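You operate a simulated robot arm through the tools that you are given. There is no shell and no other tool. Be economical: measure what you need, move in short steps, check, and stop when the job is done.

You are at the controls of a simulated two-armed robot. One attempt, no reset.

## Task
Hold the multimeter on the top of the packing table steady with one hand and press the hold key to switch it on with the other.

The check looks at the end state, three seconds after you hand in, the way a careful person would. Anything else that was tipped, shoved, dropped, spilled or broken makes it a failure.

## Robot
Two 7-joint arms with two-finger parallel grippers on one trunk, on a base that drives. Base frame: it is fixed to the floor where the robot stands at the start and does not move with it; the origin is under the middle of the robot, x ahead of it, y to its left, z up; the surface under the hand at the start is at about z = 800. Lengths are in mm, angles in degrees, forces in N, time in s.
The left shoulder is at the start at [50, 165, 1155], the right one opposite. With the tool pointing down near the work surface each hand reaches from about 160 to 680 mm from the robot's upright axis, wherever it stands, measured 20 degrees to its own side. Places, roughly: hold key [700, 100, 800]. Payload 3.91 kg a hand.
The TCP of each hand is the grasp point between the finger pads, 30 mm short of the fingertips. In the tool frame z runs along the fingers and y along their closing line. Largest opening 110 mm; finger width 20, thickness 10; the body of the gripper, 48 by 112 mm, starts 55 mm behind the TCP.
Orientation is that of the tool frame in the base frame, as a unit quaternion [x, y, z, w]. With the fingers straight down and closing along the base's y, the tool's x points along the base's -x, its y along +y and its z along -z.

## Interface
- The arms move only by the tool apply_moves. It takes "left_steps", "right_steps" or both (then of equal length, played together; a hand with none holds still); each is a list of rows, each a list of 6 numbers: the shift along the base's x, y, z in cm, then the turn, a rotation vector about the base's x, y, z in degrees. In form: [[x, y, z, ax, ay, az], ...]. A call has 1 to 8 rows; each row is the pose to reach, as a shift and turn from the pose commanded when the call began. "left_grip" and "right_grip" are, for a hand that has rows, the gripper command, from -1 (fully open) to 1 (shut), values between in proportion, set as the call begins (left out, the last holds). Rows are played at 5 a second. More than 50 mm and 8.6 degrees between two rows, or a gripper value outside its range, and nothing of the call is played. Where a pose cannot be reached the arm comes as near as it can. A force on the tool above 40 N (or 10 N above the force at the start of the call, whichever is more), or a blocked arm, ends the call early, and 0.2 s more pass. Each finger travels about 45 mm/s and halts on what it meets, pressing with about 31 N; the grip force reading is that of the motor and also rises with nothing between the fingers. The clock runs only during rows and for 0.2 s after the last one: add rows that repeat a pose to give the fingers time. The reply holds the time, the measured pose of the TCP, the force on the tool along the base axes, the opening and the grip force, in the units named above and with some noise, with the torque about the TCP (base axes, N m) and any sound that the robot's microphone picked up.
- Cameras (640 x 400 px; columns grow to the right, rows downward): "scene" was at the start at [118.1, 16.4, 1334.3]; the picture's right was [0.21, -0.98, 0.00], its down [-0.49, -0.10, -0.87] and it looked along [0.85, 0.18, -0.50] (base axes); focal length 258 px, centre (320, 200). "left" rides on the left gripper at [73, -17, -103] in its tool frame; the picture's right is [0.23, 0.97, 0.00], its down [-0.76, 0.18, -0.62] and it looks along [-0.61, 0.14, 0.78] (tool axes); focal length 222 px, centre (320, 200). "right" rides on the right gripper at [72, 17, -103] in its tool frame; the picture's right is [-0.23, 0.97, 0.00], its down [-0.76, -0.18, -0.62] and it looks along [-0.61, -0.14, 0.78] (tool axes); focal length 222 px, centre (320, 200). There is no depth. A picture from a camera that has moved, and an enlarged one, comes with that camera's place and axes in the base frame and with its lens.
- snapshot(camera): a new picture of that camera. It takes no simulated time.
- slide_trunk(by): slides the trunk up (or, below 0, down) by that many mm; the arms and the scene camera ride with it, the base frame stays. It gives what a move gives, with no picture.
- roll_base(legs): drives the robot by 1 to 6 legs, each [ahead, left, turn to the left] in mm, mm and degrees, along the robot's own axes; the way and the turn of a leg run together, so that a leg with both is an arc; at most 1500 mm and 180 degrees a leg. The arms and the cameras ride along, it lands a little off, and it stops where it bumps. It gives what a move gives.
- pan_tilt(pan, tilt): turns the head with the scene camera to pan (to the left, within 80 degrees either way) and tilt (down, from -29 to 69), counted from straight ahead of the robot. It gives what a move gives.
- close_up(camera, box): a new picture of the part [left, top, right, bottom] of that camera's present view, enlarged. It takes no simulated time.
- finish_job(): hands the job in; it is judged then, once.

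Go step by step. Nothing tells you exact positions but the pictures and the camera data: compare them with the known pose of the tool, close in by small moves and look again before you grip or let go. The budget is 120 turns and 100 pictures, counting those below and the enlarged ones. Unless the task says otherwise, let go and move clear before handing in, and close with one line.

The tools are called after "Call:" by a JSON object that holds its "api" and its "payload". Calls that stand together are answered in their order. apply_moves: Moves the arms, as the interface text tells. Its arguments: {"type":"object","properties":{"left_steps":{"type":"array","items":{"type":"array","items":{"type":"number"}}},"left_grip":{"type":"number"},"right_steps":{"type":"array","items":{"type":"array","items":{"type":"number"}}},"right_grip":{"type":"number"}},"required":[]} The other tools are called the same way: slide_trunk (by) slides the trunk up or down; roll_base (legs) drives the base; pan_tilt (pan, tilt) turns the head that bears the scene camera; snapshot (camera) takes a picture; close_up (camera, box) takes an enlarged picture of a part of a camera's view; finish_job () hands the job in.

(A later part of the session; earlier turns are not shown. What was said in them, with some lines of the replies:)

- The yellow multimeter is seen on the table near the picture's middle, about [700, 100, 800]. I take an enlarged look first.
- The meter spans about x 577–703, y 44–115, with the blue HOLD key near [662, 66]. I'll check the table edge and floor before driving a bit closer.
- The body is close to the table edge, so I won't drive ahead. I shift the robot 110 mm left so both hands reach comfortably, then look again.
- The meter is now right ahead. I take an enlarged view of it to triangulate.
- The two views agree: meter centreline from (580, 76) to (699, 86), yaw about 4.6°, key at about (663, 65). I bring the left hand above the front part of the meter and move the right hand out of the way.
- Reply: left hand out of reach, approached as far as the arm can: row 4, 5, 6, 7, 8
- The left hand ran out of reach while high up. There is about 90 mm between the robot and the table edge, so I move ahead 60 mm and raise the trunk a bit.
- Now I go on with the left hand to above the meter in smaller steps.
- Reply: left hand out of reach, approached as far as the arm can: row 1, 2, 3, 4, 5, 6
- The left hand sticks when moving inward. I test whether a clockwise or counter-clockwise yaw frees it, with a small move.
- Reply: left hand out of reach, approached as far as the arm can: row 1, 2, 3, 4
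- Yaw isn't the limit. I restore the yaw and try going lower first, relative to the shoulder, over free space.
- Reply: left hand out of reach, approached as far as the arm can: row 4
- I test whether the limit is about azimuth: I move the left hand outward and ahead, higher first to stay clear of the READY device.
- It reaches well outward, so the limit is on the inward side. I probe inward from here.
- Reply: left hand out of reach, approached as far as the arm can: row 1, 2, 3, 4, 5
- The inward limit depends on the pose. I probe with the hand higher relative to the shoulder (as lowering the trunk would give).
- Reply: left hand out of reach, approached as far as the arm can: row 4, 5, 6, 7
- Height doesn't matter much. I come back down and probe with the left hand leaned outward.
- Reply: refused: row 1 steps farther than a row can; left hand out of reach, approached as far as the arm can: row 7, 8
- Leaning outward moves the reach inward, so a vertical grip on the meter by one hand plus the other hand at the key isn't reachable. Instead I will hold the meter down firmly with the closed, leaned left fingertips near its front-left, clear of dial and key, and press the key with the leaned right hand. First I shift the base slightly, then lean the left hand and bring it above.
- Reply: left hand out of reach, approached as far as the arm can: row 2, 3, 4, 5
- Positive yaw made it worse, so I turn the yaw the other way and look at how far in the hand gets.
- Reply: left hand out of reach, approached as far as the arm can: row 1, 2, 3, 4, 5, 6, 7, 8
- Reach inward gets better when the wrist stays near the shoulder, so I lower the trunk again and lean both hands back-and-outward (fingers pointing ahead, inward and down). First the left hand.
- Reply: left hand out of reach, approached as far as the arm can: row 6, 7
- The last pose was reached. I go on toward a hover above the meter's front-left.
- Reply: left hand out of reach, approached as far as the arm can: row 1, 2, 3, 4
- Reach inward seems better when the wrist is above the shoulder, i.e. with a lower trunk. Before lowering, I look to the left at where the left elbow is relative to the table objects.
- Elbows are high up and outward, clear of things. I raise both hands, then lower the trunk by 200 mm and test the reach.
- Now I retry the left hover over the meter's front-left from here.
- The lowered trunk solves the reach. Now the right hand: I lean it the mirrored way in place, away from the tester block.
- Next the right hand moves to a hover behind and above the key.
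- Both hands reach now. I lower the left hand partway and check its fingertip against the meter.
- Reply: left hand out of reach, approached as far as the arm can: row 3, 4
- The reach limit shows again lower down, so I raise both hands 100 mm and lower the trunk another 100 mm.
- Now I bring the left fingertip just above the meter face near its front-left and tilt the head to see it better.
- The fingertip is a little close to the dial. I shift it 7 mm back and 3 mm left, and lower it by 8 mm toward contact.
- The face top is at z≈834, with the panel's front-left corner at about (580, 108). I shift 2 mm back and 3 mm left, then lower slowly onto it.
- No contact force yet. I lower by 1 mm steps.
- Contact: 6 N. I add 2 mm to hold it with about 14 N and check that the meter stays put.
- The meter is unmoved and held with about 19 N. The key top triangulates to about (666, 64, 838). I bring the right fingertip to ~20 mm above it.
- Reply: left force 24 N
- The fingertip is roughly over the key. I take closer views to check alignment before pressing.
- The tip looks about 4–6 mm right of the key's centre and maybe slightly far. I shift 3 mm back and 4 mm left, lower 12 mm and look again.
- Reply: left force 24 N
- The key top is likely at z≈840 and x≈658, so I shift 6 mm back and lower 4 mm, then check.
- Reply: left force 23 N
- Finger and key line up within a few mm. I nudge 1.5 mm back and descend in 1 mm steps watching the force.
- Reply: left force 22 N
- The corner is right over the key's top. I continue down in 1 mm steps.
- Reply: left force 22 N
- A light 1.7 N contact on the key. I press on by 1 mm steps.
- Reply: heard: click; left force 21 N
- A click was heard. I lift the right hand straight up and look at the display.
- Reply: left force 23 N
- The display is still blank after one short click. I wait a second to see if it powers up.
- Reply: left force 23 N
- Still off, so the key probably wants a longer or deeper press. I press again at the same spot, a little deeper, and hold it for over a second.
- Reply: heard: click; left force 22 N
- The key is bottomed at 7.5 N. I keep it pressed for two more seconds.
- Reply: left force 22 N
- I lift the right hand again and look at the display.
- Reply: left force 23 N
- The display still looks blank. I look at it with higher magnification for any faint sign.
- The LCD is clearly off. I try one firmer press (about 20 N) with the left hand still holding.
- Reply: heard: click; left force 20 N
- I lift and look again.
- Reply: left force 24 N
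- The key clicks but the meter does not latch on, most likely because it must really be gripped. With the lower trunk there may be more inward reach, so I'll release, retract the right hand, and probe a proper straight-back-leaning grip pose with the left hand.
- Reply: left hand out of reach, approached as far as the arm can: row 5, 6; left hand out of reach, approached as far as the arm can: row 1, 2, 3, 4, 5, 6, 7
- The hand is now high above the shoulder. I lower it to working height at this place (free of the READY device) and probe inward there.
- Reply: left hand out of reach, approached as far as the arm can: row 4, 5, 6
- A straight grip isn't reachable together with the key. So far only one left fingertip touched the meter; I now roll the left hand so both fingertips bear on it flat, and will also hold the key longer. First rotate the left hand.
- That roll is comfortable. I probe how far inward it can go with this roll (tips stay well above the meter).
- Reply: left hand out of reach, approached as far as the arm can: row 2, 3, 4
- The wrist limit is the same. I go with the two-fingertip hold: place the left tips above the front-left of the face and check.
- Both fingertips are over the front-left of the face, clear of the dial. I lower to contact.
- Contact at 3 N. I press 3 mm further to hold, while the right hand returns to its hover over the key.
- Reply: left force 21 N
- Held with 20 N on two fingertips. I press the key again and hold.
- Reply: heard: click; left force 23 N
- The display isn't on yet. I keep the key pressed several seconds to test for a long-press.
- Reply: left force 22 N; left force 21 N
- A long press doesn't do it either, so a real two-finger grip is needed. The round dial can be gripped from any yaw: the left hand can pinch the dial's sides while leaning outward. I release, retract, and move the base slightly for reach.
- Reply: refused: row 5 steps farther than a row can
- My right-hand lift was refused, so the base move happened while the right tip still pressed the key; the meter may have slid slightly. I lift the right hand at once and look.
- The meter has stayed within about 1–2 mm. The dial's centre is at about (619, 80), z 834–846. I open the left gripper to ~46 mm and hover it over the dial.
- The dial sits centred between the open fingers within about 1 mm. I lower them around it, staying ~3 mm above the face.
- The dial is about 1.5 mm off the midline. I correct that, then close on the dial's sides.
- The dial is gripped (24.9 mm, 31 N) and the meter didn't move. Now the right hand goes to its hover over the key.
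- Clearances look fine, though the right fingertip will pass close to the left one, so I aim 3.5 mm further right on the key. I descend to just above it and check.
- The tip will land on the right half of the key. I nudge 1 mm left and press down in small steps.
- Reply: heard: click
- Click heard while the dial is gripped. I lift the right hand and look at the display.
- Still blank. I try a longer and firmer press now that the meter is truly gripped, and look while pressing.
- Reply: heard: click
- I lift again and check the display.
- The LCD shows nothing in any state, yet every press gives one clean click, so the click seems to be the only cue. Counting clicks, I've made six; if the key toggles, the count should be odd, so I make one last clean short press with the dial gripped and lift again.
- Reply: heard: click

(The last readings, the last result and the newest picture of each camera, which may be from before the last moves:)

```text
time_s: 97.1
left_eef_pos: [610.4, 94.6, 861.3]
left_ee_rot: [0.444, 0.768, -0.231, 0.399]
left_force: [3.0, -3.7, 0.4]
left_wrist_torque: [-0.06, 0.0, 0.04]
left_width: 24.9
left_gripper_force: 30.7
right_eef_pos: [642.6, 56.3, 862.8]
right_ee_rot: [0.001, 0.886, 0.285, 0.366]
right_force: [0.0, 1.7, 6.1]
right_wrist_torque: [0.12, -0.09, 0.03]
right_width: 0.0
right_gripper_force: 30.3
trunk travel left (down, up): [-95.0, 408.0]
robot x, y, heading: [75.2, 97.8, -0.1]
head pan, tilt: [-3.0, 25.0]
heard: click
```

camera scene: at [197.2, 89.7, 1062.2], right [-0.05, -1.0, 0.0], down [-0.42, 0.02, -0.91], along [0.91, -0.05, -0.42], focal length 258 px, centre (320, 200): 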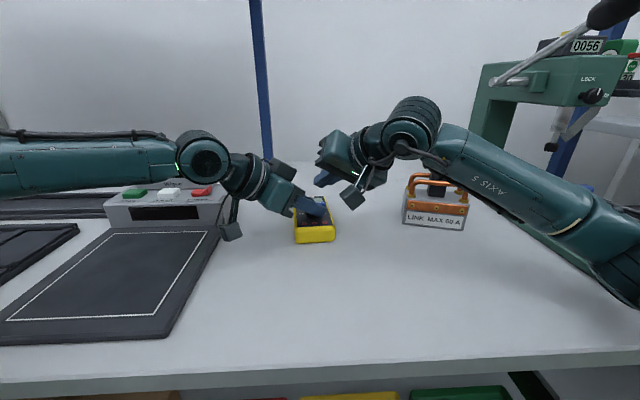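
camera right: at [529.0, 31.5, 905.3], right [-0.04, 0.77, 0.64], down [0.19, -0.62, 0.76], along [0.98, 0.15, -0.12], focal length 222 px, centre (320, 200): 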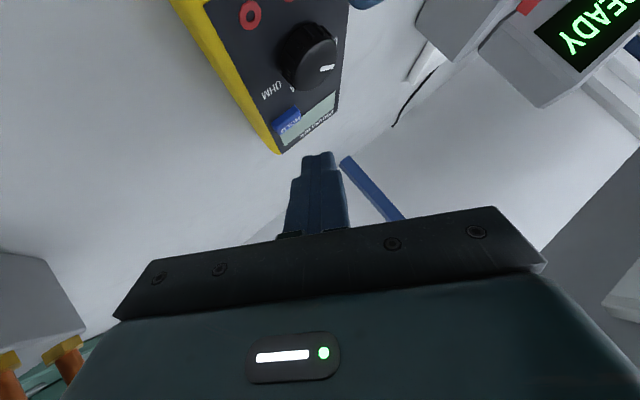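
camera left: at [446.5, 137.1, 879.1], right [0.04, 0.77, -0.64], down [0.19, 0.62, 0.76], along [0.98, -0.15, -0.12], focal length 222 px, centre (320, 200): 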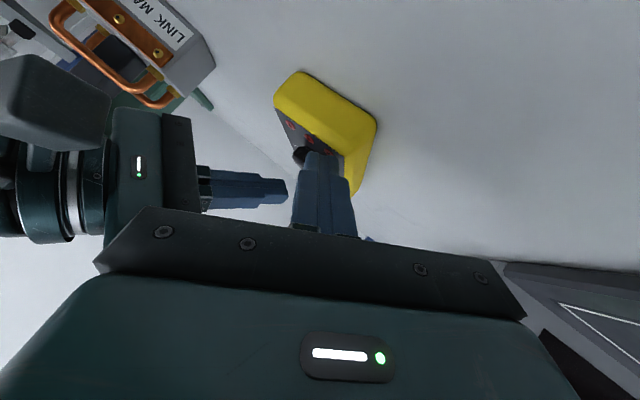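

Clicked. I lift the right hand and look at the display once more.

Call:
{"api": "apply_moves", "payload": {"right_steps": [[0, 0, 0.5, 0, 0, 0], [0, 0, 1.5, 0, 0, 0], [0, 0, 4, 0, 0, 0], [0, 0, 8, 0, 0, 0], [-2, -3, 11, 0, 0, 0], [-4, -6, 12, 0, 0, 0], [-6, -9, 12, 0, 0, 0], [-8, -12, 12, 0, 0, 0]]}}

Call:
{"api": "close_up", "payload": {"camera": "scene", "box": [270, 160, 370, 240]}}

```text
time_s: 98.9
left_eef_pos: [609.5, 93.7, 860.5]
left_ee_rot: [0.444, 0.768, -0.231, 0.4]
left_force: [0.3, -0.9, 1.4]
left_wrist_torque: [0.07, 0.08, -0.01]
left_width: 24.9
left_gripper_force: 31.1
right_eef_pos: [563.9, -67.6, 980.1]
right_ee_rot: [0.0, 0.886, 0.285, 0.365]
right_force: [-0.5, -0.2, 0.1]
right_wrist_torque: [0.01, 0.0, 0.02]
right_width: 0.1
right_gripper_force: 31.1
trunk travel left (down, up): [-95.0, 408.0]
robot x, y, heading: [74.0, 95.0, 0.1]
head pan, tilt: [-3.0, 25.0]
```

```text
5.00 times, centred on (320, 200) of scene
camera zoom: at [197.2, 89.8, 1062.2], right [-0.05, -1.0, 0.0], down [-0.42, 0.02, -0.91], along [0.91, -0.05, -0.42], focal length 1289 px, centre (320, 200)
```

zoom: 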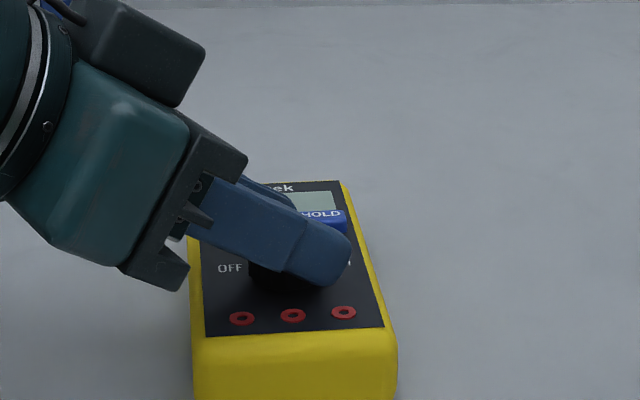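

The meter is in place. I open the left fingers gently and lift clear.

Call:
{"api": "apply_moves", "payload": {"left_steps": [[0, 0, 0, 0, 0, 0], [0, 0, 0, 0, 0, 0], [0, 0, 0, 0, 0, 0], [0, 0, 1, 0, 0, 0], [0, 0, 3, 0, 0, 0], [0, 0.5, 6, 0, 0, 0], [-1.5, 3, 9, 0, 0, 0], [-3, 6.5, 10, 0, 0, 0]], "left_grip": 0.16}}

Call:
{"api": "close_up", "payload": {"camera": "scene", "box": [270, 160, 370, 240]}}

Call:
{"api": "snapshot", "payload": {"camera": "scene"}}

```text
time_s: 100.7
left_eef_pos: [580.0, 159.9, 961.6]
left_ee_rot: [0.443, 0.768, -0.231, 0.4]
left_force: [0.4, 0.3, 0.2]
left_wrist_torque: [0.04, 0.01, 0.0]
left_width: 46.2
left_gripper_force: 0.1
right_eef_pos: [563.9, -68.0, 980.7]
right_ee_rot: [0.001, 0.887, 0.284, 0.365]
right_force: [-1.4, 0.1, -0.4]
right_wrist_torque: [0.01, 0.04, 0.01]
right_width: 0.0
right_gripper_force: 30.9
trunk travel left (down, up): [-95.0, 408.0]
robot x, y, heading: [74.8, 98.6, 0.2]
head pan, tilt: [-3.0, 25.0]
```

```text
5.00 times, centred on (320, 200) of scene
camera zoom: at [197.1, 89.8, 1062.2], right [-0.05, -1.0, 0.0], down [-0.42, 0.02, -0.91], along [0.91, -0.05, -0.42], focal length 1289 px, centre (320, 200)
```

zoom: 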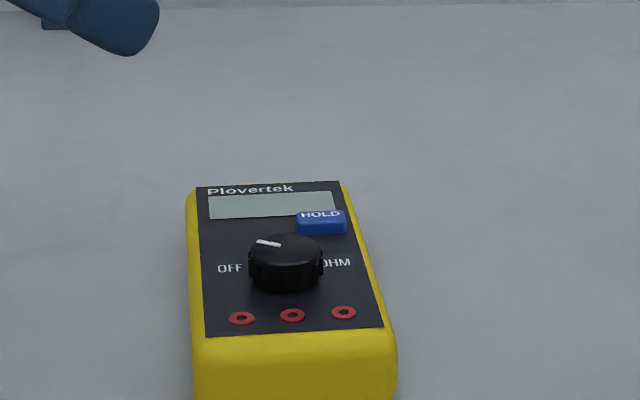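

```text
9 pictures are left
camera scene: at [197.1, 89.8, 1062.2], right [-0.05, -1.0, 0.0], down [-0.42, 0.02, -0.91], along [0.91, -0.05, -0.42], focal length 258 px, centre (320, 200)
```

scene: 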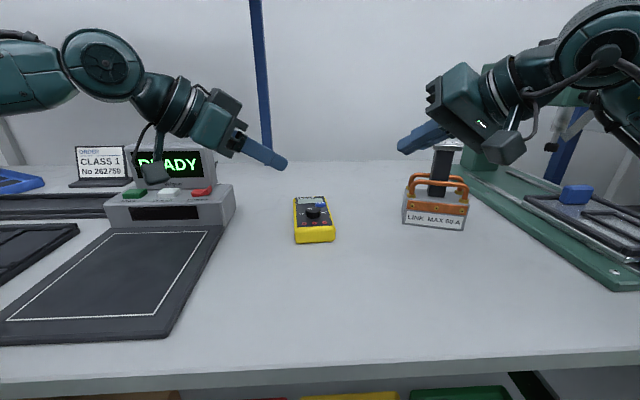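

The meter stands where it was, the dial still points at V, and nothing else has moved. Both hands are clear, so I hand in.

Call:
{"api": "finish_job", "payload": {}}

```text
The job is handed in.
```

I gripped the multimeter by its dial with the left hand and pressed HOLD with the right. The last press clicked, but the display stayed blank, so I can't confirm the meter is on.
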